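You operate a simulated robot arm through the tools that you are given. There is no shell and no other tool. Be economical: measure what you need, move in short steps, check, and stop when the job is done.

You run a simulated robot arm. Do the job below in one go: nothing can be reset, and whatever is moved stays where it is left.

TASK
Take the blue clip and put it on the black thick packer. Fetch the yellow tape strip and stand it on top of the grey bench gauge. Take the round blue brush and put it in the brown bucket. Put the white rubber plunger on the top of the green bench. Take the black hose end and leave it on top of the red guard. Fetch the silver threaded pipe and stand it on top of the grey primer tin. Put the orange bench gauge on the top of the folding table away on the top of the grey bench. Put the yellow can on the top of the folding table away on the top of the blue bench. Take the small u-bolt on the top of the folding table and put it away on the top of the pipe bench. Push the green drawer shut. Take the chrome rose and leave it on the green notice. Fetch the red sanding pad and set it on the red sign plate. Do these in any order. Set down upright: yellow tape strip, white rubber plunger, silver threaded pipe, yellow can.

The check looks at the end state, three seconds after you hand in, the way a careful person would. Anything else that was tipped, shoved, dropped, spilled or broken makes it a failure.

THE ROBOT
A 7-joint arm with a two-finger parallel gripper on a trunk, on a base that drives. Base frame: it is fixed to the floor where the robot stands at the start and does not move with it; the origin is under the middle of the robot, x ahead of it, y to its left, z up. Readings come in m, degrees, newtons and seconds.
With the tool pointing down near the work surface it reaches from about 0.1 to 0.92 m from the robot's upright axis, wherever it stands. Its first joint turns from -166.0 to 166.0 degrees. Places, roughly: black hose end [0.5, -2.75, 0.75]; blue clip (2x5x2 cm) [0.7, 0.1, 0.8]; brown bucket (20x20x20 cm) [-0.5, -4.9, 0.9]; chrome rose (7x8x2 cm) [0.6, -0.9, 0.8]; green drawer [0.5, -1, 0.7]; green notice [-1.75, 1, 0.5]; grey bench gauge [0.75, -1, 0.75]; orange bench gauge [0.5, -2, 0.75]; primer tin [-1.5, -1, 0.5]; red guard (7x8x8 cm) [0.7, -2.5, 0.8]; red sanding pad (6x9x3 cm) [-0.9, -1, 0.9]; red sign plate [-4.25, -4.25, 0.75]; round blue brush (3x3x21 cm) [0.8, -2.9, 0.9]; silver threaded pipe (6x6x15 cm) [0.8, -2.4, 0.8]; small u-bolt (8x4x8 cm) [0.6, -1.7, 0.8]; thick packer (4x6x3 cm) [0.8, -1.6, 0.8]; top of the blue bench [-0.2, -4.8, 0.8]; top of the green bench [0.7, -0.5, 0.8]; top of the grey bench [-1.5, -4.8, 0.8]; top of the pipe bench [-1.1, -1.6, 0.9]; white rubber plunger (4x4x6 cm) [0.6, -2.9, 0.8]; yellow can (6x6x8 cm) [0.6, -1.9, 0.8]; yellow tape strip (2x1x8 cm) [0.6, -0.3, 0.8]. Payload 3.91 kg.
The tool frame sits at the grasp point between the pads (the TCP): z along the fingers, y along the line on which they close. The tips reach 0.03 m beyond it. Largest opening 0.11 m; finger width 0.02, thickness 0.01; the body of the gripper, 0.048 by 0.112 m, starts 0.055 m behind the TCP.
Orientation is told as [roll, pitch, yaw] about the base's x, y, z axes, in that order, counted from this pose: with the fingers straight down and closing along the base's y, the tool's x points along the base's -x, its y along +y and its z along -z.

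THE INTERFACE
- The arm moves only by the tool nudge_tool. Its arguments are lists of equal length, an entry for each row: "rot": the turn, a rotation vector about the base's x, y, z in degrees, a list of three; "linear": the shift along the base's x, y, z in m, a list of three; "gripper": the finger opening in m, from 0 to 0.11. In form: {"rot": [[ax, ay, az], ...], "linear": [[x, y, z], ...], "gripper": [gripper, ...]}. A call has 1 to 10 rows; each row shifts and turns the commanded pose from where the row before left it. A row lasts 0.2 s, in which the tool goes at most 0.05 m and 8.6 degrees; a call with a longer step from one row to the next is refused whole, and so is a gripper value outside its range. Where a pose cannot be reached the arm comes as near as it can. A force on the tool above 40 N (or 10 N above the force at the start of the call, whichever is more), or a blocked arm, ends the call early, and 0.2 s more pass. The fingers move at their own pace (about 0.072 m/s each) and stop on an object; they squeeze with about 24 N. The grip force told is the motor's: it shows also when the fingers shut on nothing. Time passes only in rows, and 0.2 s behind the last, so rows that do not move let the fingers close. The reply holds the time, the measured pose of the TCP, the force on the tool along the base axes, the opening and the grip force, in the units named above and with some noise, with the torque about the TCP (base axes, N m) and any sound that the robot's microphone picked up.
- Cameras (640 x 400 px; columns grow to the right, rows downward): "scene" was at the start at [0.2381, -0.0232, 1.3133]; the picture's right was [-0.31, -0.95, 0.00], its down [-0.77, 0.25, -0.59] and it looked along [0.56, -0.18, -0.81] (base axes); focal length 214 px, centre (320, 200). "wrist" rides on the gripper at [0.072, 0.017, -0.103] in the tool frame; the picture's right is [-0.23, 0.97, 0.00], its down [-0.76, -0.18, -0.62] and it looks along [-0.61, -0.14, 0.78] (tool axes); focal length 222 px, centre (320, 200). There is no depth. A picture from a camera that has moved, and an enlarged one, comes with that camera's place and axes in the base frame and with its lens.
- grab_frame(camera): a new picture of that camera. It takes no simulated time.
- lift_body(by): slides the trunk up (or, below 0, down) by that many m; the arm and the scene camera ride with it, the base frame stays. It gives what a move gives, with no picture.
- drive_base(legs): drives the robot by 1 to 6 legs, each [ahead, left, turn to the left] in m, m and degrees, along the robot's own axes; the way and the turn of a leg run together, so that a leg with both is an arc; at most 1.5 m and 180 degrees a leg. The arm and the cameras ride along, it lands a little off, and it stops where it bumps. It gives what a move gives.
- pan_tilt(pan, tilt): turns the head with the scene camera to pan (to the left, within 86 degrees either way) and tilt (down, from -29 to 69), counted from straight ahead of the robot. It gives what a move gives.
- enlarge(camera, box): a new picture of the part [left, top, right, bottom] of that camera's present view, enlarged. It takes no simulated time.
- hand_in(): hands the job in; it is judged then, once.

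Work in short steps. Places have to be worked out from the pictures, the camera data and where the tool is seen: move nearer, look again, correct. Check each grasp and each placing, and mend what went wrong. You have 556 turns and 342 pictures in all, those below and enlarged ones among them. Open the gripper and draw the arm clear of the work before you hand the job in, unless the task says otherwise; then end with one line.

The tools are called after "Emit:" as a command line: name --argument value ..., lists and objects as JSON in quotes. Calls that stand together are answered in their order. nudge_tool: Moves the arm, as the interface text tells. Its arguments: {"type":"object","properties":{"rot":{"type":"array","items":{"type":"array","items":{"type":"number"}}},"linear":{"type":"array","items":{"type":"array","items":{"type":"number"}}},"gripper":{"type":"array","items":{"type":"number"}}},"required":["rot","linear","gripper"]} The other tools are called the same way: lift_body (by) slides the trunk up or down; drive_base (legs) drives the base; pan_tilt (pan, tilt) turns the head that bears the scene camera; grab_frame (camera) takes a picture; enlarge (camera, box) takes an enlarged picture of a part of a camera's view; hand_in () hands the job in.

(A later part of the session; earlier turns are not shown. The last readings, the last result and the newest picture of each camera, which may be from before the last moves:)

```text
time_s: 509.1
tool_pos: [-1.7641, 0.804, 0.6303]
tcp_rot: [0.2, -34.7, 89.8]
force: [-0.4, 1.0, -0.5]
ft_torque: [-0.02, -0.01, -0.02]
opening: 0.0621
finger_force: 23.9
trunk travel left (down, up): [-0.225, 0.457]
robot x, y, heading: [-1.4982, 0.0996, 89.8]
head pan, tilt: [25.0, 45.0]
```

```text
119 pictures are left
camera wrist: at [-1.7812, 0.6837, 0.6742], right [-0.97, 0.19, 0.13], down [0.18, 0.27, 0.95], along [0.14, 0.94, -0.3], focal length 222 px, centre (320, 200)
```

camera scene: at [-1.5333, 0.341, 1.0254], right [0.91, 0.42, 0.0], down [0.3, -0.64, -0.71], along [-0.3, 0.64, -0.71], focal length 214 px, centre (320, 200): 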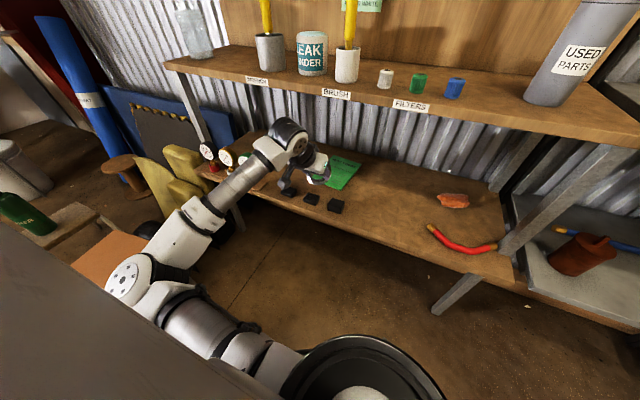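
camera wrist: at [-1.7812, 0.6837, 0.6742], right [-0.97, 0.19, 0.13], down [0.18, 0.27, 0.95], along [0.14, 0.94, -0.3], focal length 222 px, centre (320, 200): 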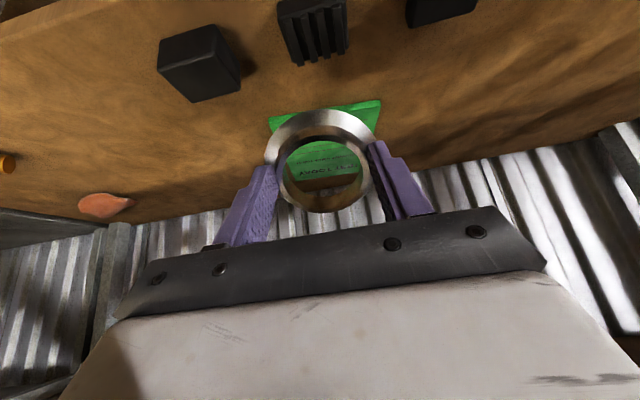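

Clear now. I go forward above the black blocks, then further in and down in small steps.

Emit:
nudge_tool --rot '[[0, 0, 0], [0, 0, 0], [0, 0, 0]]' --linear '[[0, 0.035, -0.01], [0, 0.03, -0.012], [0, 0.02, -0.01]]' --gripper '[0.05, 0.05, 0.05]'

Emit:
enlarge --camera "scene" --box '[200, 70, 400, 195]'

Emit:
grab_frame --camera "wrist"

```text
time_s: 509.9
tool_pos: [-1.7659, 0.8869, 0.5984]
tcp_rot: [0.2, -34.7, 89.9]
force: [-0.7, -0.5, -0.4]
ft_torque: [0.02, -0.01, -0.03]
opening: 0.0621
finger_force: 24.0
trunk travel left (down, up): [-0.225, 0.457]
robot x, y, heading: [-1.5032, 0.0983, 89.9]
head pan, tilt: [25.0, 45.0]
```

```text
3.20 times, centred on (300, 132) of scene
camera zoom: at [-1.5333, 0.3411, 1.0254], right [0.91, 0.42, 0.0], down [0.3, -0.64, -0.71], along [-0.3, 0.64, -0.71], focal length 686 px, centre (384, 416)
```

zoom: 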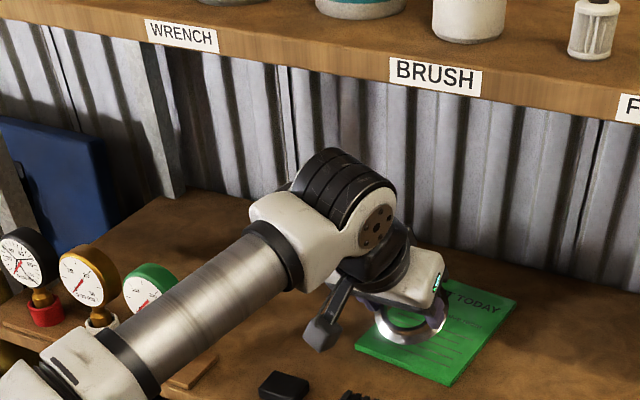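

```text
117 pictures are left
camera wrist: at [-1.7826, 0.7677, 0.6421], right [-0.97, 0.19, 0.13], down [0.18, 0.27, 0.95], along [0.14, 0.94, -0.3], focal length 222 px, centre (320, 200)
```

wrist: 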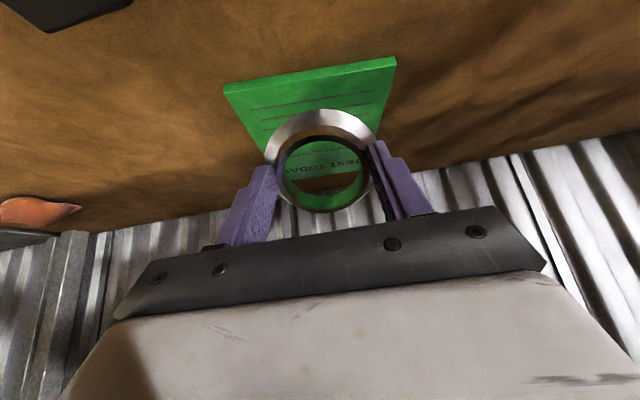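

Plenty of room. I move 5.5 cm further in and lower to near contact.

Emit:
nudge_tool --rot '[[0, 0, 0], [0, 0, 0], [0, 0, 0]]' --linear '[[0, 0.03, -0.01], [0, 0.028, -0.01], [0, 0, -0.008]]' --gripper '[0.05, 0.05, 0.05]'

Emit:
enlarge --camera "scene" --box '[240, 110, 400, 210]'

Emit:
grab_frame --camera "wrist"

```text
time_s: 510.7
tool_pos: [-1.7632, 0.945, 0.5725]
tcp_rot: [0.2, -34.8, 89.8]
force: [0.0, -0.5, -0.8]
ft_torque: [-0.04, 0.02, 0.0]
opening: 0.0622
finger_force: 24.2
trunk travel left (down, up): [-0.225, 0.457]
robot x, y, heading: [-1.4981, 0.0984, 89.9]
head pan, tilt: [25.0, 45.0]
```

```text
4.00 times, centred on (320, 160) of scene
camera zoom: at [-1.5332, 0.3411, 1.0254], right [0.91, 0.42, 0.0], down [0.3, -0.64, -0.71], along [-0.3, 0.64, -0.71], focal length 858 px, centre (320, 360)
```

zoom: 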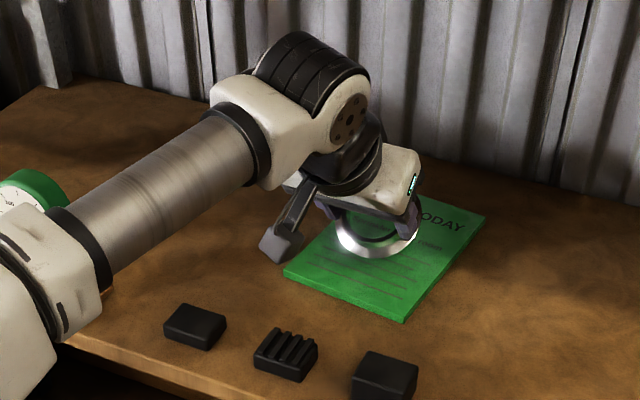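

```text
115 pictures are left
camera wrist: at [-1.7821, 0.8257, 0.6148], right [-0.97, 0.19, 0.13], down [0.18, 0.27, 0.95], along [0.14, 0.94, -0.3], focal length 222 px, centre (320, 200)
```

wrist: 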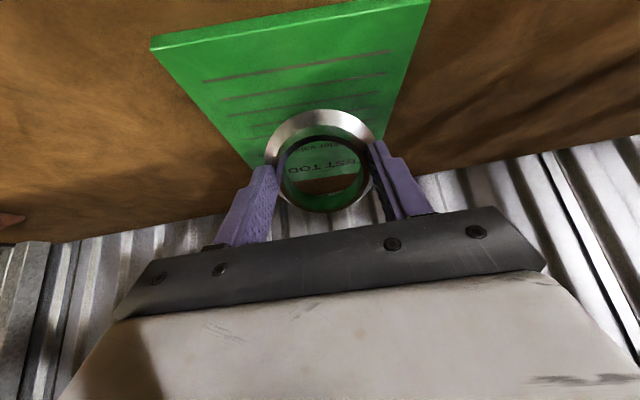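

The ring is over the notice's middle. I lower until it touches and settles.

Emit:
nudge_tool --rot '[[0, 0, 0], [0, 0, 0], [0, 0, 0], [0, 0, 0], [0, 0, 0], [0, 0, 0], [0, 0, 0]]' --linear '[[0, 0, -0.006], [0, 0, -0.005], [0, 0, -0.005], [0, 0, -0.005], [0, 0, -0.004], [0, 0, -0.004], [0, 0, -0.003]]' --gripper '[0.05, 0.05, 0.05, 0.05, 0.05, 0.05, 0.05]'

Emit:
enlarge --camera "scene" --box '[280, 130, 380, 192]'

Emit:
grab_frame --camera "wrist"

```text
time_s: 512.3
tool_pos: [-1.7657, 0.9449, 0.541]
tcp_rot: [0.2, -34.9, 89.7]
force: [0.1, 2.4, 15.4]
ft_torque: [0.05, -0.05, -0.01]
opening: 0.0623
finger_force: 23.9
trunk travel left (down, up): [-0.225, 0.457]
robot x, y, heading: [-1.4947, 0.0947, 90.0]
head pan, tilt: [25.0, 45.0]
```

```text
6.40 times, centred on (330, 161) of scene
camera zoom: at [-1.5329, 0.3401, 1.0258], right [0.91, 0.42, 0.0], down [0.3, -0.64, -0.71], along [-0.3, 0.64, -0.71], focal length 1373 px, centre (256, 450)
```

zoom: 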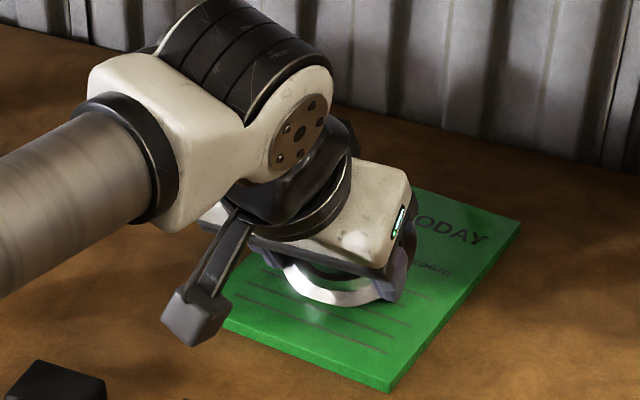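

```text
113 pictures are left
camera wrist: at [-1.7822, 0.8254, 0.584], right [-0.97, 0.19, 0.13], down [0.18, 0.27, 0.95], along [0.14, 0.94, -0.29], focal length 222 px, centre (320, 200)
```

wrist: 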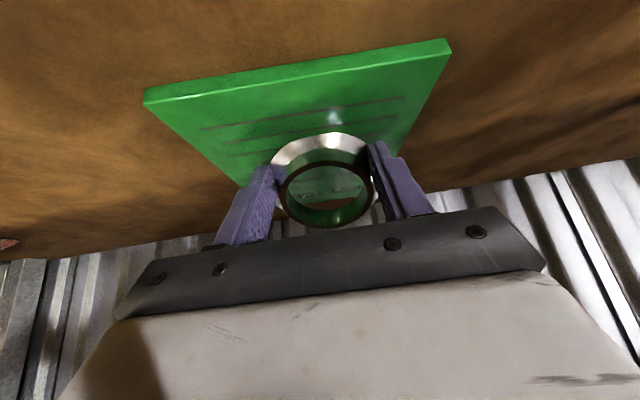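

The ring pivoted flat on the notice. I open and back out along the tool axis.

Emit:
nudge_tool --rot '[[0, 0, 0], [0, 0, 0], [0, 0, 0], [0, 0, 0], [0, 0, 0], [0, 0, 0], [0, 0, 0]]' --linear '[[0, 0, 0.001], [0, 0, 0], [0, 0, 0], [0, 0, 0], [0, -0.012, 0.017], [0, -0.02, 0.02], [0, -0.02, 0.01]]' --gripper '[0.068, 0.08, 0.092, 0.095, 0.095, 0.095, 0.095]'

Emit:
enlarge --camera "scene" --box '[280, 130, 380, 192]'

Emit:
grab_frame --camera "wrist"

```text
time_s: 513.9
tool_pos: [-1.7658, 0.8914, 0.5868]
tcp_rot: [0.2, -34.7, 89.8]
force: [-0.1, -0.5, 0.3]
ft_torque: [-0.04, 0.01, 0.02]
opening: 0.0949
finger_force: 0.1
trunk travel left (down, up): [-0.225, 0.457]
robot x, y, heading: [-1.4958, 0.1001, 89.7]
head pan, tilt: [25.0, 45.0]
```

```text
6.40 times, centred on (330, 161) of scene
camera zoom: at [-1.5332, 0.3412, 1.0254], right [0.91, 0.42, 0.0], down [0.3, -0.64, -0.71], along [-0.3, 0.64, -0.71], focal length 1373 px, centre (256, 450)
```

zoom: 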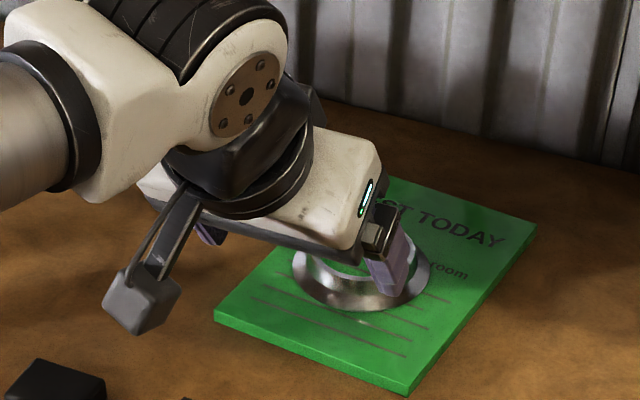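

```text
111 pictures are left
camera wrist: at [-1.7822, 0.7739, 0.6299], right [-0.97, 0.19, 0.13], down [0.18, 0.27, 0.95], along [0.14, 0.94, -0.3], focal length 222 px, centre (320, 200)
```

wrist: 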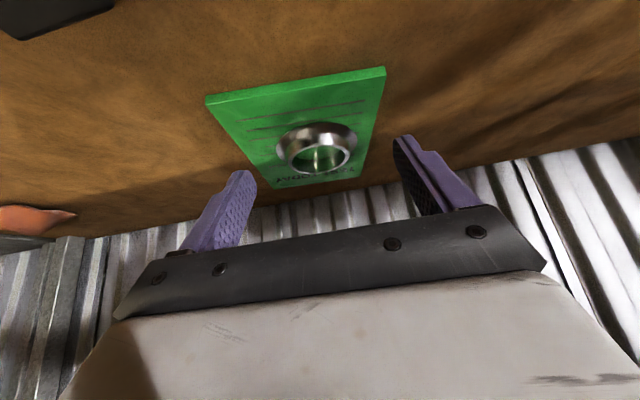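

The rose is on the green notice. I back out along the same path.

Emit:
nudge_tool --rot '[[0, 0, 0], [0, 0, 0], [0, 0, 0], [0, 0, 0], [0, 0, 0], [0, 0, 0], [0, 0, 0]]' --linear '[[0, -0.04, 0.018], [0, -0.045, 0.018], [0, -0.045, 0.01], [0, -0.04, 0.02], [0, -0.03, 0.03], [0, -0.03, 0.03], [0, -0.02, 0.03]]' --gripper '[0.08, 0.08, 0.08, 0.08, 0.08, 0.08, 0.08]'

Emit:
drive_base --legs '[[-0.12, 0, 0]]'

Emit:
lift_body --by 0.3

Emit:
nudge_tool --rot '[[-7, 0, 0], [-7, 0, 0], [-7, 0, 0], [-7, 0, 0], [-6.8, 0, 0]]' --linear '[[0.045, 0, 0], [0.045, 0, 0], [0.045, 0, 0], [0.045, 0, 0], [0.045, 0, 0]]' --gripper '[0.08, 0.08, 0.08, 0.08, 0.08]'

Emit:
grab_frame --camera "scene"

```text
time_s: 515.5
tool_pos: [-1.76, 0.6525, 0.741]
tcp_rot: [0.6, -33.9, 88.5]
force: [-0.7, -0.5, 0.8]
ft_torque: [-0.05, -0.02, -0.02]
opening: 0.0802
finger_force: 0.2
trunk travel left (down, up): [-0.225, 0.457]
robot x, y, heading: [-1.4986, 0.0977, 89.7]
head pan, tilt: [25.0, 45.0]
```

```text
time_s: 516.7
tool_pos: [-1.7605, 0.5327, 0.7383]
tcp_rot: [0.5, -34.0, 88.5]
force: [0.4, 0.0, -0.6]
ft_torque: [0.01, -0.01, -0.01]
opening: 0.0802
finger_force: 0.1
trunk travel left (down, up): [-0.225, 0.457]
robot x, y, heading: [-1.4981, -0.0196, 89.8]
head pan, tilt: [25.0, 45.0]
```

```text
time_s: 519.7
tool_pos: [-1.7601, 0.5286, 1.0432]
tcp_rot: [0.7, -34.6, 88.7]
force: [-0.7, -0.6, 0.3]
ft_torque: [0.01, 0.0, 0.0]
opening: 0.08
finger_force: 0.1
trunk travel left (down, up): [-0.525, 0.157]
robot x, y, heading: [-1.497, -0.0243, 89.7]
head pan, tilt: [25.0, 45.0]
```

```text
time_s: 520.9
tool_pos: [-1.5344, 0.5284, 1.0443]
tcp_rot: [-0.2, 0.4, 88.9]
force: [0.0, 0.2, -0.7]
ft_torque: [-0.02, 0.0, 0.0]
opening: 0.08
finger_force: 0.1
trunk travel left (down, up): [-0.525, 0.157]
robot x, y, heading: [-1.4954, -0.02, 89.9]
head pan, tilt: [25.0, 45.0]
```

```text
110 pictures are left
camera scene: at [-1.5331, 0.2225, 1.3253], right [0.91, 0.42, 0.0], down [0.3, -0.64, -0.71], along [-0.3, 0.64, -0.71], focal length 214 px, centre (320, 200)
```

scene: 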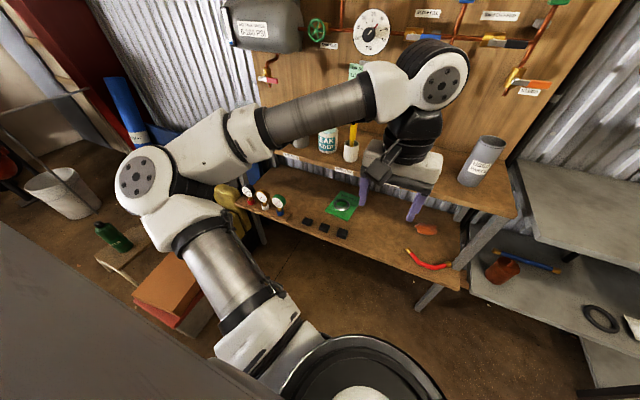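

The rose sits on the notice. Before fetching the pipe, I look for the primer tin near (-1.5, -1): I turn right and pan to see behind.

Emit:
drive_base --legs '[[0, 0, -90]]'

Emit:
pan_tilt --pan -80 --tilt 40

Emit:
grab_frame --camera "scene"

```text
time_s: 525.2
tool_pos: [-0.948, 0.0188, 1.0432]
tcp_rot: [-0.2, 0.2, -0.9]
force: [-1.0, -0.5, 0.3]
ft_torque: [0.01, 0.0, 0.0]
opening: 0.08
finger_force: 0.1
trunk travel left (down, up): [-0.525, 0.157]
robot x, y, heading: [-1.4987, -0.0238, 0.0]
head pan, tilt: [25.0, 45.0]
```

```text
time_s: 527.0
tool_pos: [-0.9482, 0.0213, 1.0432]
tcp_rot: [-0.2, 0.1, -0.8]
force: [-0.6, -0.2, 0.1]
ft_torque: [0.02, 0.0, 0.02]
opening: 0.0799
finger_force: 0.0
trunk travel left (down, up): [-0.525, 0.157]
robot x, y, heading: [-1.4944, -0.0238, 0.3]
head pan, tilt: [-80.0, 40.0]
```

```text
109 pictures are left
camera scene: at [-1.3143, -0.1044, 1.3327], right [-0.98, -0.18, 0.0], down [-0.12, 0.63, -0.77], along [0.14, -0.75, -0.64], focal length 214 px, centre (320, 200)
```

scene: 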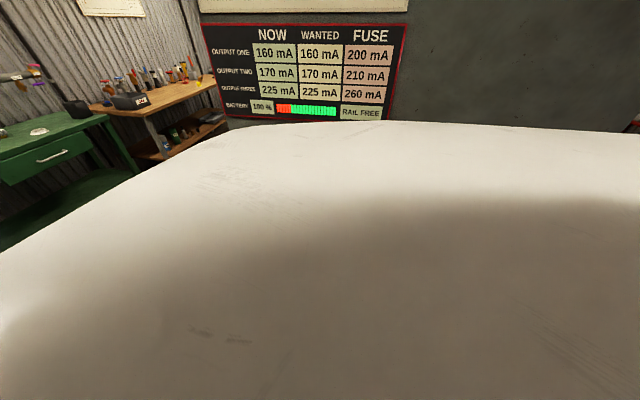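

The body blocks the side view. I retract the tool, move slightly north and face south to look.

Emit:
nudge_tool --rot '[[0, 0, 0], [0, 0, 0], [0, 0, 0], [0, 0, 0]]' --linear '[[-0.04, 0, 0.02], [-0.04, 0, 0.02], [-0.04, -0.01, 0.01], [-0.03, -0.01, 0]]' --gripper '[0.08, 0.08, 0.08, 0.08]'

Emit:
drive_base --legs '[[0, 0.1, 0], [0, 0, -90]]'

Emit:
pan_tilt --pan 0 --tilt 40

Emit:
grab_frame --camera "scene"

```text
time_s: 528.0
tool_pos: [-1.0972, 0.0006, 1.094]
tcp_rot: [-0.2, 0.1, -0.7]
force: [0.0, 0.2, -0.5]
ft_torque: [-0.02, 0.02, -0.01]
opening: 0.0798
finger_force: 0.0
trunk travel left (down, up): [-0.525, 0.157]
robot x, y, heading: [-1.4957, -0.0213, 0.3]
head pan, tilt: [-80.0, 40.0]
```

```text
time_s: 533.4
tool_pos: [-1.48, -0.3212, 1.0936]
tcp_rot: [-0.1, 0.3, -91.1]
force: [0.6, -0.2, -0.7]
ft_torque: [0.03, 0.03, 0.02]
opening: 0.0801
finger_force: 0.0
trunk travel left (down, up): [-0.525, 0.157]
robot x, y, heading: [-1.4995, 0.0771, -90.2]
head pan, tilt: [-80.0, 40.0]
```

```text
time_s: 535.0
tool_pos: [-1.4799, -0.3206, 1.0937]
tcp_rot: [-0.3, 0.1, -91.1]
force: [0.4, 0.0, 0.4]
ft_torque: [0.02, 0.02, 0.02]
opening: 0.08
finger_force: 0.0
trunk travel left (down, up): [-0.525, 0.157]
robot x, y, heading: [-1.4987, 0.0825, -90.3]
head pan, tilt: [0.0, 40.0]
```

```text
108 pictures are left
camera scene: at [-1.5003, -0.1763, 1.3327], right [-1.0, 0.0, 0.0], down [0.0, 0.64, -0.77], along [0.0, -0.77, -0.64], focal length 214 px, centre (320, 200)
```

scene: 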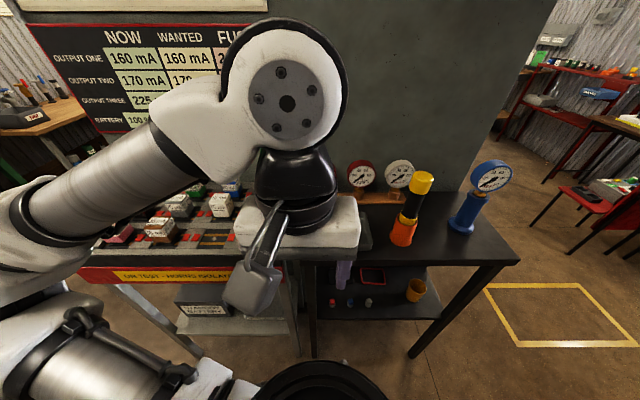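

A dark table stands next to the valve table. I move the arm aside and lower the trunk to look beneath.

Emit:
nudge_tool --rot '[[0, 0, 0], [0, 0, 0], [0, 0, 0], [0, 0, 0], [0, 0, 0]]' --linear '[[0.045, 0, 0], [0.045, 0, 0], [0.045, 0, 0], [0.045, 0, 0], [0.045, 0, 0]]' --gripper '[0.08, 0.08, 0.08, 0.08, 0.08]'

Emit:
lift_body --by -0.3

Emit:
pan_tilt --pan -5 --tilt 30

Emit:
grab_frame --camera "scene"

```text
time_s: 536.1
tool_pos: [-1.2614, -0.3338, 1.0931]
tcp_rot: [-1.0, -0.3, -93.9]
force: [-0.4, 0.9, 0.2]
ft_torque: [-0.02, 0.03, 0.0]
opening: 0.0802
finger_force: 0.1
trunk travel left (down, up): [-0.525, 0.157]
robot x, y, heading: [-1.4979, 0.0802, -89.9]
head pan, tilt: [0.0, 40.0]
```

```text
time_s: 539.1
tool_pos: [-1.2643, -0.3447, 0.79]
tcp_rot: [0.4, 1.8, -94.3]
force: [1.4, -0.3, 0.3]
ft_torque: [-0.02, 0.03, -0.03]
opening: 0.08
finger_force: 0.0
trunk travel left (down, up): [-0.225, 0.457]
robot x, y, heading: [-1.4976, 0.0791, -90.1]
head pan, tilt: [0.0, 40.0]
```

```text
time_s: 539.9
tool_pos: [-1.2645, -0.3456, 0.789]
tcp_rot: [0.4, 1.8, -94.3]
force: [0.2, 0.5, -0.4]
ft_torque: [-0.05, 0.0, 0.0]
opening: 0.08
finger_force: 0.0
trunk travel left (down, up): [-0.225, 0.457]
robot x, y, heading: [-1.5015, 0.0787, -90.1]
head pan, tilt: [-5.0, 30.0]
```

```text
107 pictures are left
camera scene: at [-1.5068, -0.1935, 1.0444], right [-1.0, 0.09, 0.0], down [0.04, 0.51, -0.86], along [-0.08, -0.85, -0.51], focal length 214 px, centre (320, 200)
```

scene: 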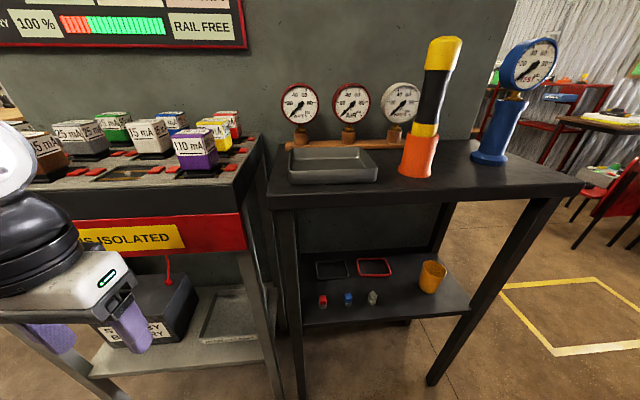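

I enlarge the region under the dark table.

Emit:
enlarge --camera "scene" --box '[180, 180, 460, 355]'

```text
2.29 times, centred on (320, 268) of scene
camera zoom: at [-1.5068, -0.1935, 1.0444], right [-1.0, 0.09, 0.0], down [0.04, 0.51, -0.86], along [-0.08, -0.85, -0.51], focal length 490 px, centre (320, 46)
```

zoom: 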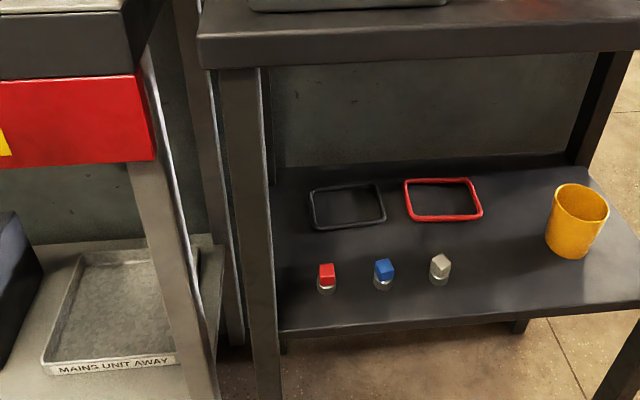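

No tin here. It must be on the pipe-bench side, perhaps on its lower shelf. I return there: raise the trunk, turn east and drive around.

Emit:
lift_body --by 0.3

Emit:
nudge_tool --rot '[[0, 0, 3.5], [0, 0, 0], [0, 0, 0], [0, 0, 0]]' --linear '[[-0.045, 0, 0], [-0.045, 0, 0], [-0.045, 0, 0], [-0.045, 0, 0]]' --gripper '[0.08, 0.08, 0.08, 0.08]'

Emit:
drive_base --legs '[[0, 0, 90], [1.25, 0, 0], [0, -1.3, 0], [0, 0, 180]]'

Emit:
lift_body --by -0.3

Emit:
pan_tilt --pan -10 --tilt 30

Emit:
grab_frame --camera "scene"

```text
time_s: 542.9
tool_pos: [-1.2618, -0.3343, 1.0937]
tcp_rot: [-0.4, 0.1, -93.7]
force: [-0.5, 0.3, -0.8]
ft_torque: [-0.01, 0.01, 0.02]
opening: 0.0798
finger_force: 0.1
trunk travel left (down, up): [-0.525, 0.157]
robot x, y, heading: [-1.4972, 0.0833, -90.1]
head pan, tilt: [-5.0, 30.0]
```

```text
time_s: 543.9
tool_pos: [-1.4356, -0.3232, 1.0937]
tcp_rot: [-0.2, 0.2, -87.6]
force: [0.0, 0.2, -0.5]
ft_torque: [0.06, 0.02, 0.01]
opening: 0.0801
finger_force: 0.1
trunk travel left (down, up): [-0.525, 0.157]
robot x, y, heading: [-1.4995, 0.0791, -89.8]
head pan, tilt: [-5.0, 30.0]
```

```text
time_s: 571.6
tool_pos: [-0.66, -1.301, 1.0936]
tcp_rot: [-0.2, 0.3, -178.2]
force: [-0.7, 0.3, 0.2]
ft_torque: [0.01, -0.04, 0.03]
opening: 0.0801
finger_force: 0.1
trunk travel left (down, up): [-0.525, 0.157]
robot x, y, heading: [-0.2591, -1.2434, 179.6]
head pan, tilt: [-5.0, 30.0]
```

```text
time_s: 574.6
tool_pos: [-0.6596, -1.3018, 0.7946]
tcp_rot: [-0.2, 0.2, -178.1]
force: [0.4, 1.1, -0.3]
ft_torque: [-0.01, 0.01, 0.03]
opening: 0.08
finger_force: 0.1
trunk travel left (down, up): [-0.225, 0.457]
robot x, y, heading: [-0.2616, -1.2406, 179.4]
head pan, tilt: [-5.0, 30.0]
```

```text
time_s: 575.2
tool_pos: [-0.6598, -1.302, 0.7939]
tcp_rot: [-0.2, 0.2, -178.0]
force: [0.8, 0.3, 0.1]
ft_torque: [0.02, 0.01, 0.02]
opening: 0.08
finger_force: 0.0
trunk travel left (down, up): [-0.225, 0.457]
robot x, y, heading: [-0.2627, -1.2412, 179.5]
head pan, tilt: [-10.0, 30.0]
```

```text
105 pictures are left
camera scene: at [-0.5189, -1.2238, 1.0481], right [0.18, 0.98, 0.0], down [0.49, -0.09, -0.87], along [-0.85, 0.16, -0.5], focal length 214 px, centre (320, 200)
```

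scene: 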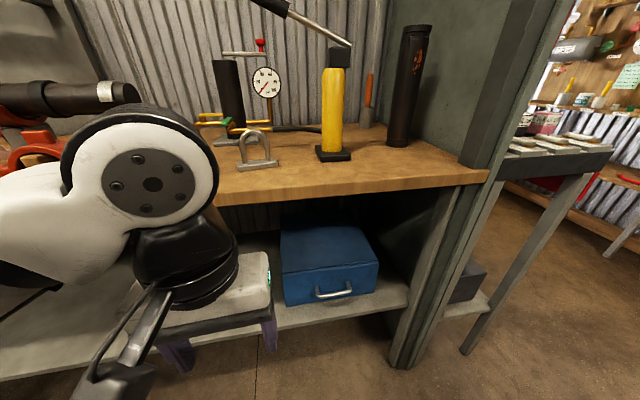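

I enlarge the dark corner right of the toolbox.

Emit:
enlarge --camera "scene" --box '[270, 190, 430, 320]'

```text
3.08 times, centred on (350, 255) of scene
camera zoom: at [-0.5189, -1.2238, 1.0481], right [0.18, 0.98, 0.0], down [0.49, -0.09, -0.87], along [-0.85, 0.16, -0.5], focal length 660 px, centre (228, 31)
```

zoom: 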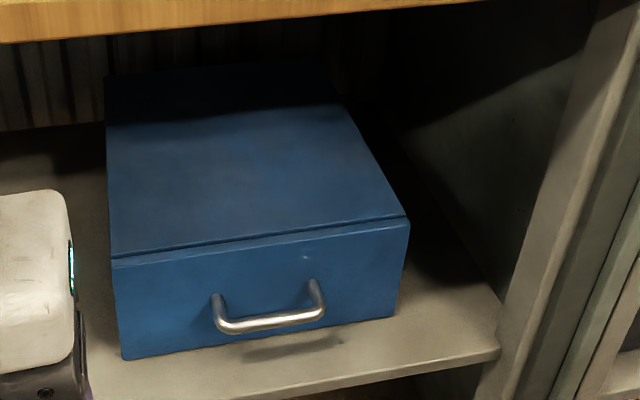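

The tin might be in the dark rear corner; I zoom tighter there.

Emit:
enlarge --camera "scene" --box '[300, 190, 410, 260]'

```text
5.71 times, centred on (355, 225) of scene
camera zoom: at [-0.5189, -1.2238, 1.0481], right [0.18, 0.98, 0.0], down [0.49, -0.09, -0.87], along [-0.85, 0.16, -0.5], focal length 1226 px, centre (120, 57)
```

zoom: 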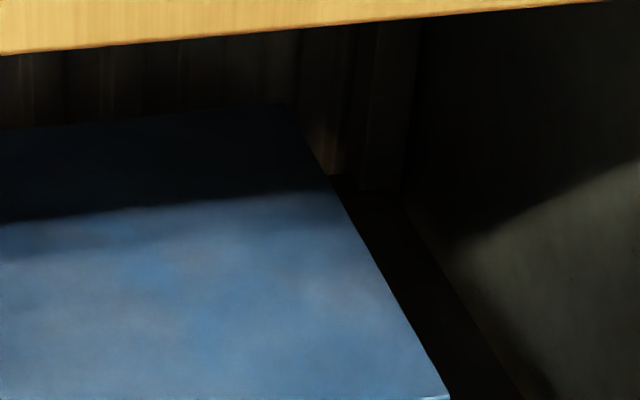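

No tin here either. It may be on the far side of that wall (reachable from the west room via the corridor). I first fetch the silver pipe: raise the trunk, turn east and go to y≈-2.4.

Emit:
lift_body --by 0.3

Emit:
drive_base --legs '[[0, 0, -179.5], [0, -1.15, 0], [0.2, 0, 0]]'

Emit:
pan_tilt --pan 0 --tilt 38

Emit:
grab_frame --camera "scene"

Emit:
grab_frame --camera "wrist"

```text
time_s: 578.2
tool_pos: [-0.6609, -1.3016, 1.0939]
tcp_rot: [-0.1, 0.2, -178.1]
force: [-0.2, -0.3, 1.1]
ft_torque: [-0.02, 0.0, 0.0]
opening: 0.0799
finger_force: 0.1
trunk travel left (down, up): [-0.525, 0.157]
robot x, y, heading: [-0.2582, -1.2398, 179.4]
head pan, tilt: [-10.0, 30.0]
```

```text
time_s: 596.2
tool_pos: [0.3492, -2.3215, 1.0936]
tcp_rot: [-0.2, 0.3, 3.2]
force: [-0.6, -0.3, -0.6]
ft_torque: [0.01, 0.0, -0.01]
opening: 0.08
finger_force: 0.0
trunk travel left (down, up): [-0.525, 0.157]
robot x, y, heading: [-0.051, -2.3901, 0.9]
head pan, tilt: [-10.0, 30.0]
```

```text
time_s: 596.9
tool_pos: [0.349, -2.3206, 1.094]
tcp_rot: [-0.2, 0.3, 3.2]
force: [-0.4, -0.6, -0.2]
ft_torque: [0.01, -0.03, -0.03]
opening: 0.0799
finger_force: 0.1
trunk travel left (down, up): [-0.525, 0.157]
robot x, y, heading: [-0.0507, -2.3877, 0.7]
head pan, tilt: [0.0, 38.0]
```

```text
102 pictures are left
camera scene: at [0.2035, -2.3874, 1.3357], right [0.01, -1.0, 0.0], down [-0.62, -0.01, -0.79], along [0.79, 0.01, -0.62], focal length 214 px, centre (320, 200)
```

scene: 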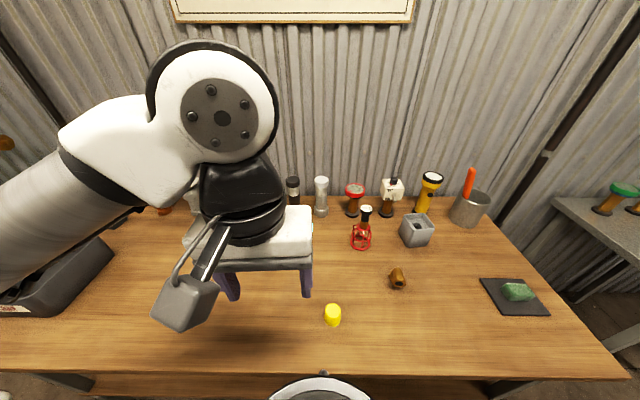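

```text
101 pictures are left
camera wrist: at [0.2762, -2.3086, 1.1973], right [0.17, 0.98, 0.0], down [0.77, -0.13, 0.62], along [0.61, -0.11, -0.78], focal length 222 px, centre (320, 200)
```

wrist: 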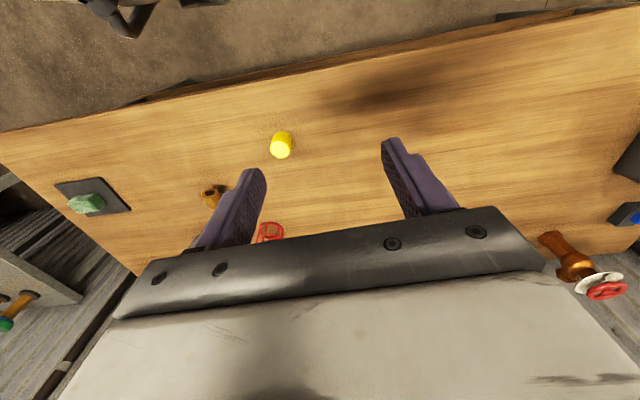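

The silver pipe stands at about y=-2.38 between the black pipe and red gauge. I zoom in for its shape and exact place.

Emit:
nudge_tool --rot '[[0, 0, -3.2], [0, 0, 0], [0, 0, 0], [0, 0, 0], [0, 0, 0]]' --linear '[[0.045, 0, 0.01], [0.045, 0, 0], [0.045, 0, 0], [0.045, 0, 0], [0.045, 0, 0]]' --gripper '[0.09, 0.09, 0.09, 0.09, 0.09]'

Emit:
enlarge --camera "scene" --box '[260, 150, 400, 238]'

Emit:
grab_frame --camera "wrist"

```text
time_s: 598.1
tool_pos: [0.5752, -2.3226, 1.1047]
tcp_rot: [-0.3, 0.1, 0.0]
force: [1.0, 0.0, 0.2]
ft_torque: [-0.03, 0.0, -0.03]
opening: 0.09
finger_force: 0.1
trunk travel left (down, up): [-0.525, 0.157]
robot x, y, heading: [-0.0491, -2.39, 0.7]
head pan, tilt: [0.0, 38.0]
```

```text
4.55 times, centred on (330, 194) of scene
camera zoom: at [0.2038, -2.3875, 1.3356], right [0.01, -1.0, 0.0], down [-0.62, -0.01, -0.79], along [0.79, 0.01, -0.62], focal length 975 px, centre (274, 227)
```

zoom: 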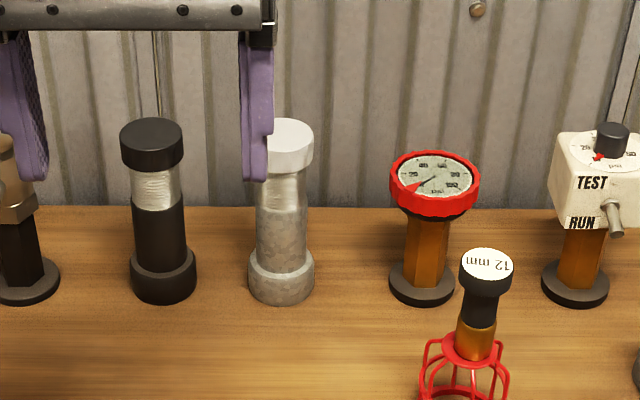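

```text
99 pictures are left
camera wrist: at [0.5029, -2.3053, 1.2074], right [0.23, 0.97, 0.0], down [0.76, -0.18, 0.62], along [0.6, -0.14, -0.78], focal length 222 px, centre (320, 200)
```

wrist: 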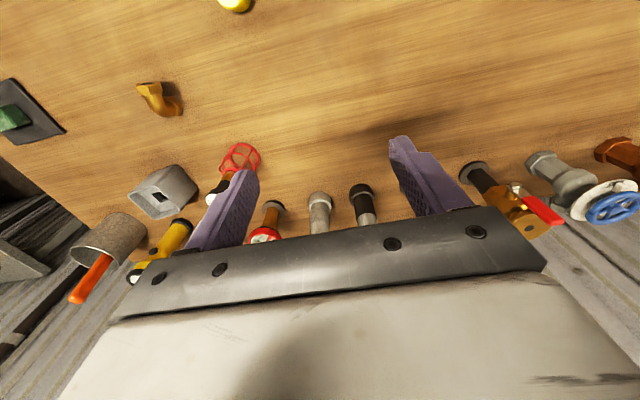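

Pipe axis: (0.832, -2.386), top z≈0.935. I creep 4 cm nearer, go above it, and view.

Emit:
drive_base --legs '[[0.04, 0, 0]]'

Emit:
nudge_tool --rot '[[0.3, 0, 0], [0, 0, 0], [0, 0, 0], [0, 0, 0], [0, 0, 0], [0, 0, 0]]' --linear '[[0.042, -0.012, 0], [0.042, -0.012, 0], [0.042, -0.012, 0], [0.042, -0.014, 0], [0.042, -0.012, 0], [0, 0, -0.04]]' --gripper '[0.065, 0.065, 0.065, 0.065, 0.065, 0.065]'

Emit:
enlarge --camera "scene" --box '[260, 140, 400, 228]'

Emit:
grab_frame --camera "wrist"

```text
time_s: 599.0
tool_pos: [0.6141, -2.3211, 1.1043]
tcp_rot: [-0.2, 0.4, -0.1]
force: [0.6, 0.5, -0.7]
ft_torque: [0.01, 0.03, 0.02]
opening: 0.0899
finger_force: 0.0
trunk travel left (down, up): [-0.525, 0.157]
robot x, y, heading: [-0.0135, -2.3859, 0.8]
head pan, tilt: [0.0, 38.0]
```

```text
time_s: 600.4
tool_pos: [0.8244, -2.3826, 1.0646]
tcp_rot: [0.1, 0.2, 0.0]
force: [1.0, -0.1, -0.2]
ft_torque: [0.0, 0.0, 0.01]
opening: 0.0652
finger_force: 0.0
trunk travel left (down, up): [-0.525, 0.157]
robot x, y, heading: [-0.0117, -2.3887, 1.0]
head pan, tilt: [0.0, 38.0]
```

```text
4.55 times, centred on (330, 184) of scene
camera zoom: at [0.2431, -2.3865, 1.3357], right [0.01, -1.0, 0.0], down [-0.62, -0.01, -0.79], along [0.79, 0.01, -0.62], focal length 975 px, centre (274, 273)
```

zoom: 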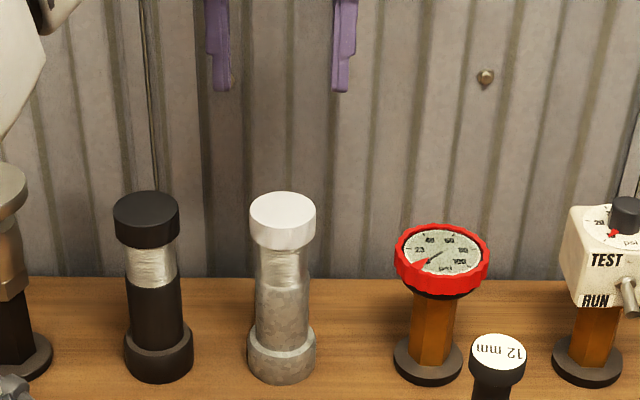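

```text
97 pictures are left
camera wrist: at [0.752, -2.366, 1.1674], right [0.23, 0.97, 0.0], down [0.76, -0.18, 0.62], along [0.6, -0.14, -0.78], focal length 222 px, centre (320, 200)
```

wrist: 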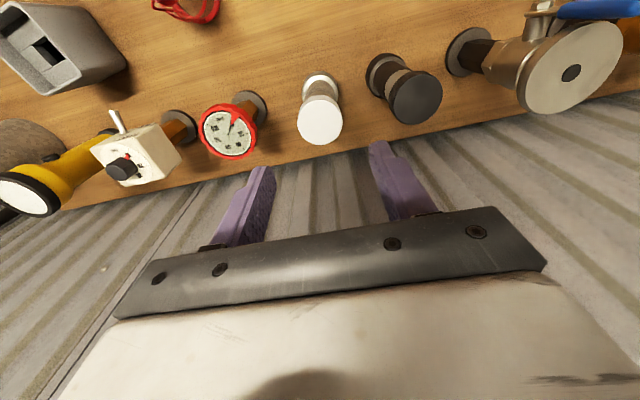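

Cap centre (0.829, -2.3845). I correct and lower the fingers around the upper pipe.

Emit:
nudge_tool --rot '[[0, 0, 0], [0, 0, 0], [0, 0, 0], [0, 0, 0], [0, 0, 0]]' --linear '[[0.004, -0.002, -0.02], [0, 0, -0.045], [0, 0, -0.045], [0, 0, -0.04], [0, 0, -0.02]]' --gripper '[0.065, 0.065, 0.065, 0.065, 0.065]'

Emit:
enlarge --camera "scene" --box '[260, 140, 400, 228]'

Emit:
grab_frame --camera "wrist"

```text
time_s: 601.6
tool_pos: [0.8276, -2.3842, 0.8939]
tcp_rot: [0.1, 0.1, 0.0]
force: [0.6, 0.2, 0.5]
ft_torque: [0.01, 0.02, 0.0]
opening: 0.0651
finger_force: 0.1
trunk travel left (down, up): [-0.525, 0.157]
robot x, y, heading: [-0.015, -2.392, 0.7]
head pan, tilt: [0.0, 38.0]
```

```text
4.55 times, centred on (330, 184) of scene
camera zoom: at [0.2429, -2.3869, 1.3357], right [0.01, -1.0, 0.0], down [-0.62, -0.01, -0.79], along [0.79, 0.01, -0.62], focal length 975 px, centre (274, 273)
```

zoom: 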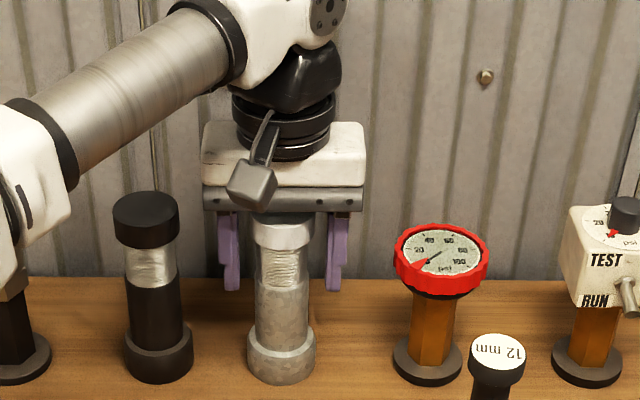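

```text
95 pictures are left
camera wrist: at [0.7552, -2.3684, 0.998], right [0.23, 0.97, 0.0], down [0.76, -0.18, 0.62], along [0.6, -0.14, -0.78], focal length 222 px, centre (320, 200)
```

wrist: 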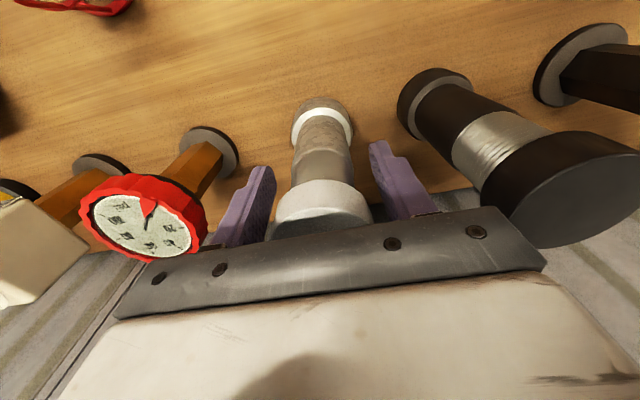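

Good fit. I close and check the grip.

Emit:
nudge_tool --rot '[[0, 0, 0], [0, 0, 0], [0, 0, 0], [0, 0, 0]]' --linear '[[0, 0, 0], [0, 0, 0], [0, 0, 0], [0, 0, 0]]' --gripper '[0.05, 0.04, 0.03, 0.02]'

Emit:
nudge_tool --rot '[[0, 0, 0], [0, 0, 0], [0, 0, 0]]' --linear '[[0, 0, 0.01], [0, 0, 0.03], [0, 0, 0.03]]' --gripper '[0.02, 0.02, 0.02]'

Emit:
enlarge --camera "scene" --box '[260, 140, 400, 228]'

```text
time_s: 602.6
tool_pos: [0.8276, -2.3845, 0.8942]
tcp_rot: [0.1, 0.3, 0.0]
force: [-0.5, 1.5, -0.7]
ft_torque: [0.03, 0.02, -0.01]
opening: 0.0467
finger_force: 23.7
trunk travel left (down, up): [-0.525, 0.157]
robot x, y, heading: [-0.0118, -2.386, 0.6]
head pan, tilt: [0.0, 38.0]
```

```text
time_s: 603.4
tool_pos: [0.8266, -2.3853, 0.9653]
tcp_rot: [0.1, 0.3, 0.0]
force: [0.1, 0.2, -4.1]
ft_torque: [-0.03, 0.05, -0.01]
opening: 0.0468
finger_force: 24.6
trunk travel left (down, up): [-0.525, 0.157]
robot x, y, heading: [-0.0101, -2.3854, 0.5]
head pan, tilt: [0.0, 38.0]
```

```text
4.55 times, centred on (330, 184) of scene
camera zoom: at [0.2429, -2.387, 1.3356], right [0.01, -1.0, 0.0], down [-0.62, -0.01, -0.79], along [0.79, 0.01, -0.62], focal length 975 px, centre (274, 273)
```

zoom: 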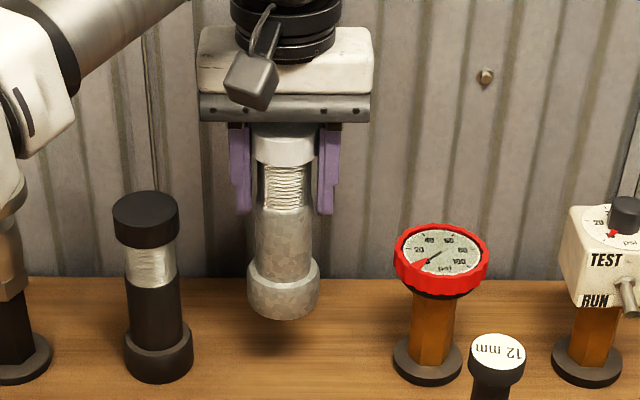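

The pipe is held upright. I lift clear of the neighbours and retract.

Emit:
nudge_tool --rot '[[0, 0, 0], [0, 0, 0], [0, 0, 0], [0, 0, 0], [0, 0, 0], [0, 0, 0], [0, 0, 0], [0, 0, 0], [0, 0, 0], [0, 0, 0]]' --linear '[[0, 0, 0.045], [0, 0, 0.045], [0, 0, 0.04], [-0.045, 0.005, 0], [-0.045, 0.005, 0], [-0.045, 0, 0], [-0.045, 0, 0], [-0.045, 0, 0], [-0.045, 0, 0], [-0.045, 0, 0]]' --gripper '[0.02, 0.02, 0.02, 0.02, 0.02, 0.02, 0.02, 0.02, 0.02, 0.02]'

Emit:
grab_frame --camera "scene"

```text
time_s: 605.6
tool_pos: [0.5127, -2.3753, 1.0946]
tcp_rot: [0.2, 0.1, 0.0]
force: [-0.2, -0.2, -4.1]
ft_torque: [0.01, -0.02, 0.0]
opening: 0.0467
finger_force: 24.0
trunk travel left (down, up): [-0.525, 0.157]
robot x, y, heading: [-0.013, -2.3868, 0.8]
head pan, tilt: [0.0, 38.0]
```

```text
93 pictures are left
camera scene: at [0.2427, -2.3868, 1.3357], right [0.01, -1.0, 0.0], down [-0.62, -0.01, -0.79], along [0.79, 0.01, -0.62], focal length 214 px, centre (320, 200)
```

scene: 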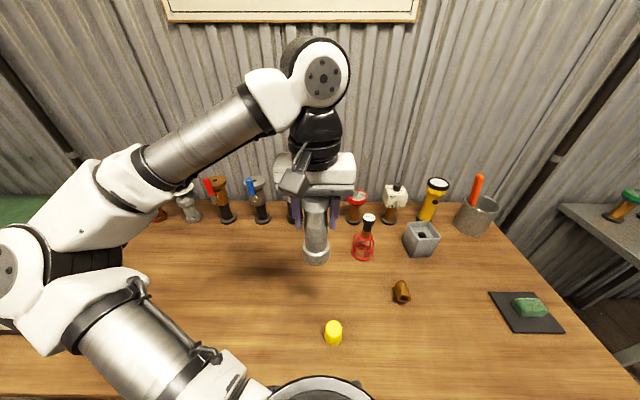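

I now carry the pipe to the west room to look for the primer tin from that side.

Emit:
drive_base --legs '[[-0.25, 0, 0], [0, 0, -90.5], [1.3, 0, 0], [0, 0, -90], [1.3, 0, 0]]'

Emit:
pan_tilt --pan -70 --tilt 20

Emit:
grab_frame --camera "scene"

```text
time_s: 627.5
tool_pos: [-2.0725, -3.7163, 1.0939]
tcp_rot: [0.1, 0.2, -180.0]
force: [-0.2, 0.1, -3.9]
ft_torque: [-0.04, -0.05, 0.03]
opening: 0.0465
finger_force: 23.8
trunk travel left (down, up): [-0.525, 0.157]
robot x, y, heading: [-1.5479, -3.7045, -179.0]
head pan, tilt: [0.0, 38.0]
```

```text
time_s: 628.9
tool_pos: [-2.0718, -3.7166, 1.0936]
tcp_rot: [0.0, 0.2, -180.0]
force: [-0.9, -0.2, -4.2]
ft_torque: [0.01, -0.03, 0.02]
opening: 0.0467
finger_force: 24.1
trunk travel left (down, up): [-0.525, 0.157]
robot x, y, heading: [-1.5438, -3.7013, -179.5]
head pan, tilt: [-70.0, 20.0]
```

```text
92 pictures are left
camera scene: at [-1.7507, -3.6187, 1.364], right [0.93, 0.36, 0.0], down [0.12, -0.32, -0.94], along [-0.33, 0.88, -0.34], focal length 214 px, centre (320, 200)
```

scene: 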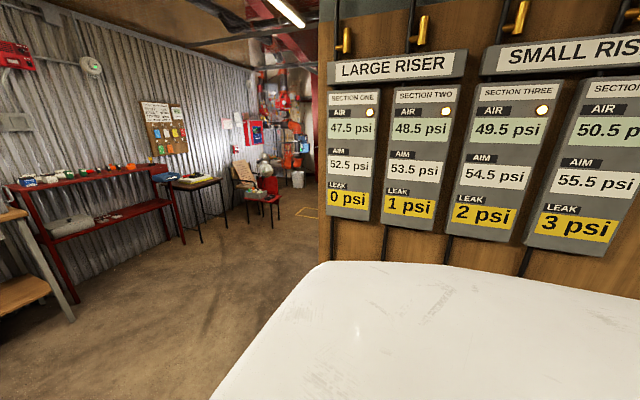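

A board wall ends near x≈-2.0; the open room lies beyond. I drive to x≈-2.6, turn north and advance.

Emit:
drive_base --legs '[[1.1, 0, 0], [0, 0, -90.5], [1.2, 0, 0]]'

Emit:
pan_tilt --pan -30 --tilt 25

Emit:
grab_frame --camera "scene"

```text
time_s: 644.2
tool_pos: [-2.6641, -1.9735, 1.0937]
tcp_rot: [0.1, 0.3, 89.4]
force: [-1.2, 0.3, -4.4]
ft_torque: [-0.06, -0.04, -0.01]
opening: 0.0468
finger_force: 23.6
trunk travel left (down, up): [-0.525, 0.157]
robot x, y, heading: [-2.6603, -2.5028, 90.2]
head pan, tilt: [-70.0, 20.0]
```

```text
time_s: 645.3
tool_pos: [-2.6645, -1.9741, 1.0936]
tcp_rot: [0.1, 0.2, 89.4]
force: [-0.6, 0.6, -5.3]
ft_torque: [-0.05, 0.03, 0.02]
opening: 0.0466
finger_force: 24.4
trunk travel left (down, up): [-0.525, 0.157]
robot x, y, heading: [-2.6598, -2.5011, 90.1]
head pan, tilt: [-30.0, 25.0]
```

```text
91 pictures are left
camera scene: at [-2.6119, -2.251, 1.356], right [0.87, -0.5, 0.0], down [-0.21, -0.37, -0.91], along [0.45, 0.79, -0.42], focal length 214 px, centre (320, 200)
```

scene: 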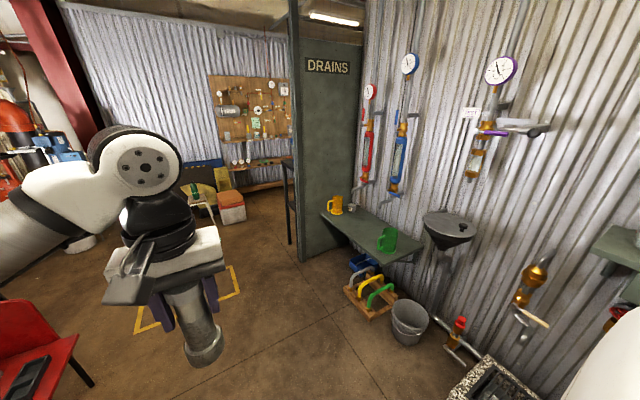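

The DRAINS corner has a wall shelf with mugs and a small grey tin. I enlarge it.

Emit:
enlarge --camera "scene" --box '[310, 170, 430, 245]'

```text
5.33 times, centred on (370, 208) of scene
camera zoom: at [-2.6119, -2.251, 1.356], right [0.87, -0.5, 0.0], down [-0.21, -0.37, -0.91], along [0.45, 0.79, -0.42], focal length 1144 px, centre (53, 160)
```

zoom: 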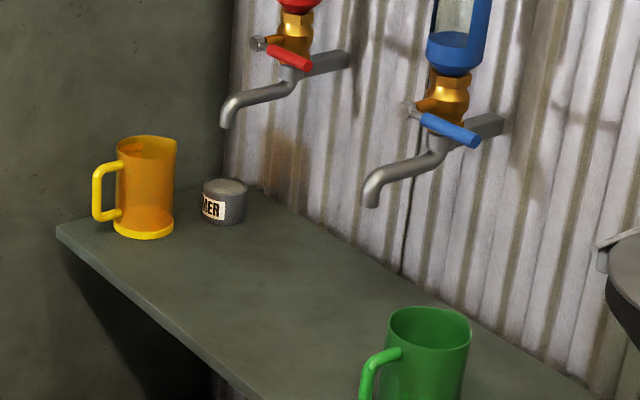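

Found: the grey PRIMER tin sits in the corner at about (-1.573, -0.983), shelf z≈0.5. I approach from the southwest, clear of the rack and bucket.

Emit:
drive_base --legs '[[0.9, 0, 0], [0, -0.42, 0], [0, 0, -46]]'

Emit:
pan_tilt --pan -12 --tilt 45

Emit:
grab_frame --camera "scene"

Emit:
grab_frame --camera "wrist"

```text
time_s: 655.5
tool_pos: [-1.8679, -1.2323, 1.0933]
tcp_rot: [0.1, 0.1, 43.5]
force: [0.7, -0.5, -4.4]
ft_torque: [-0.01, 0.02, -0.03]
opening: 0.0465
finger_force: 23.7
trunk travel left (down, up): [-0.525, 0.157]
robot x, y, heading: [-2.2393, -1.6035, 44.3]
head pan, tilt: [-30.0, 25.0]
```

```text
time_s: 656.4
tool_pos: [-1.8664, -1.232, 1.093]
tcp_rot: [0.1, 0.4, 43.5]
force: [0.0, -0.4, -3.8]
ft_torque: [-0.03, 0.01, -0.01]
opening: 0.0466
finger_force: 24.4
trunk travel left (down, up): [-0.525, 0.157]
robot x, y, heading: [-2.2406, -1.602, 44.1]
head pan, tilt: [-12.0, 45.0]
```

```text
89 pictures are left
camera scene: at [-2.0493, -1.4414, 1.3254], right [0.53, -0.85, 0.0], down [-0.6, -0.38, -0.71], along [0.6, 0.38, -0.71], focal length 214 px, centre (320, 200)
```

scene: 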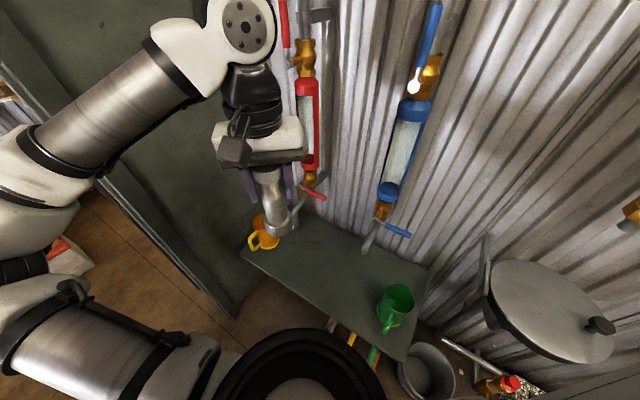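

```text
88 pictures are left
camera wrist: at [-1.9311, -1.2688, 1.1971], right [-0.51, 0.86, 0.0], down [0.68, 0.4, 0.62], along [0.53, 0.31, -0.78], focal length 222 px, centre (320, 200)
```

wrist: 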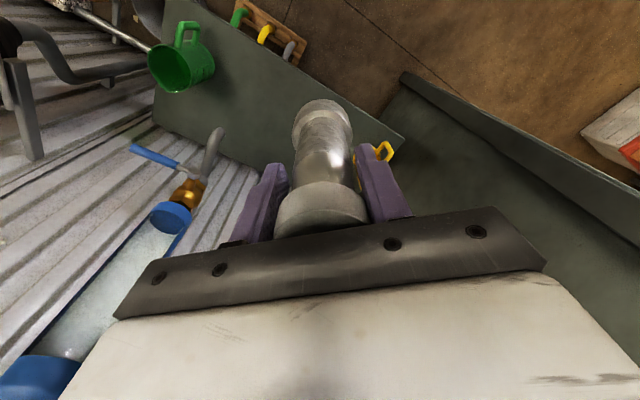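

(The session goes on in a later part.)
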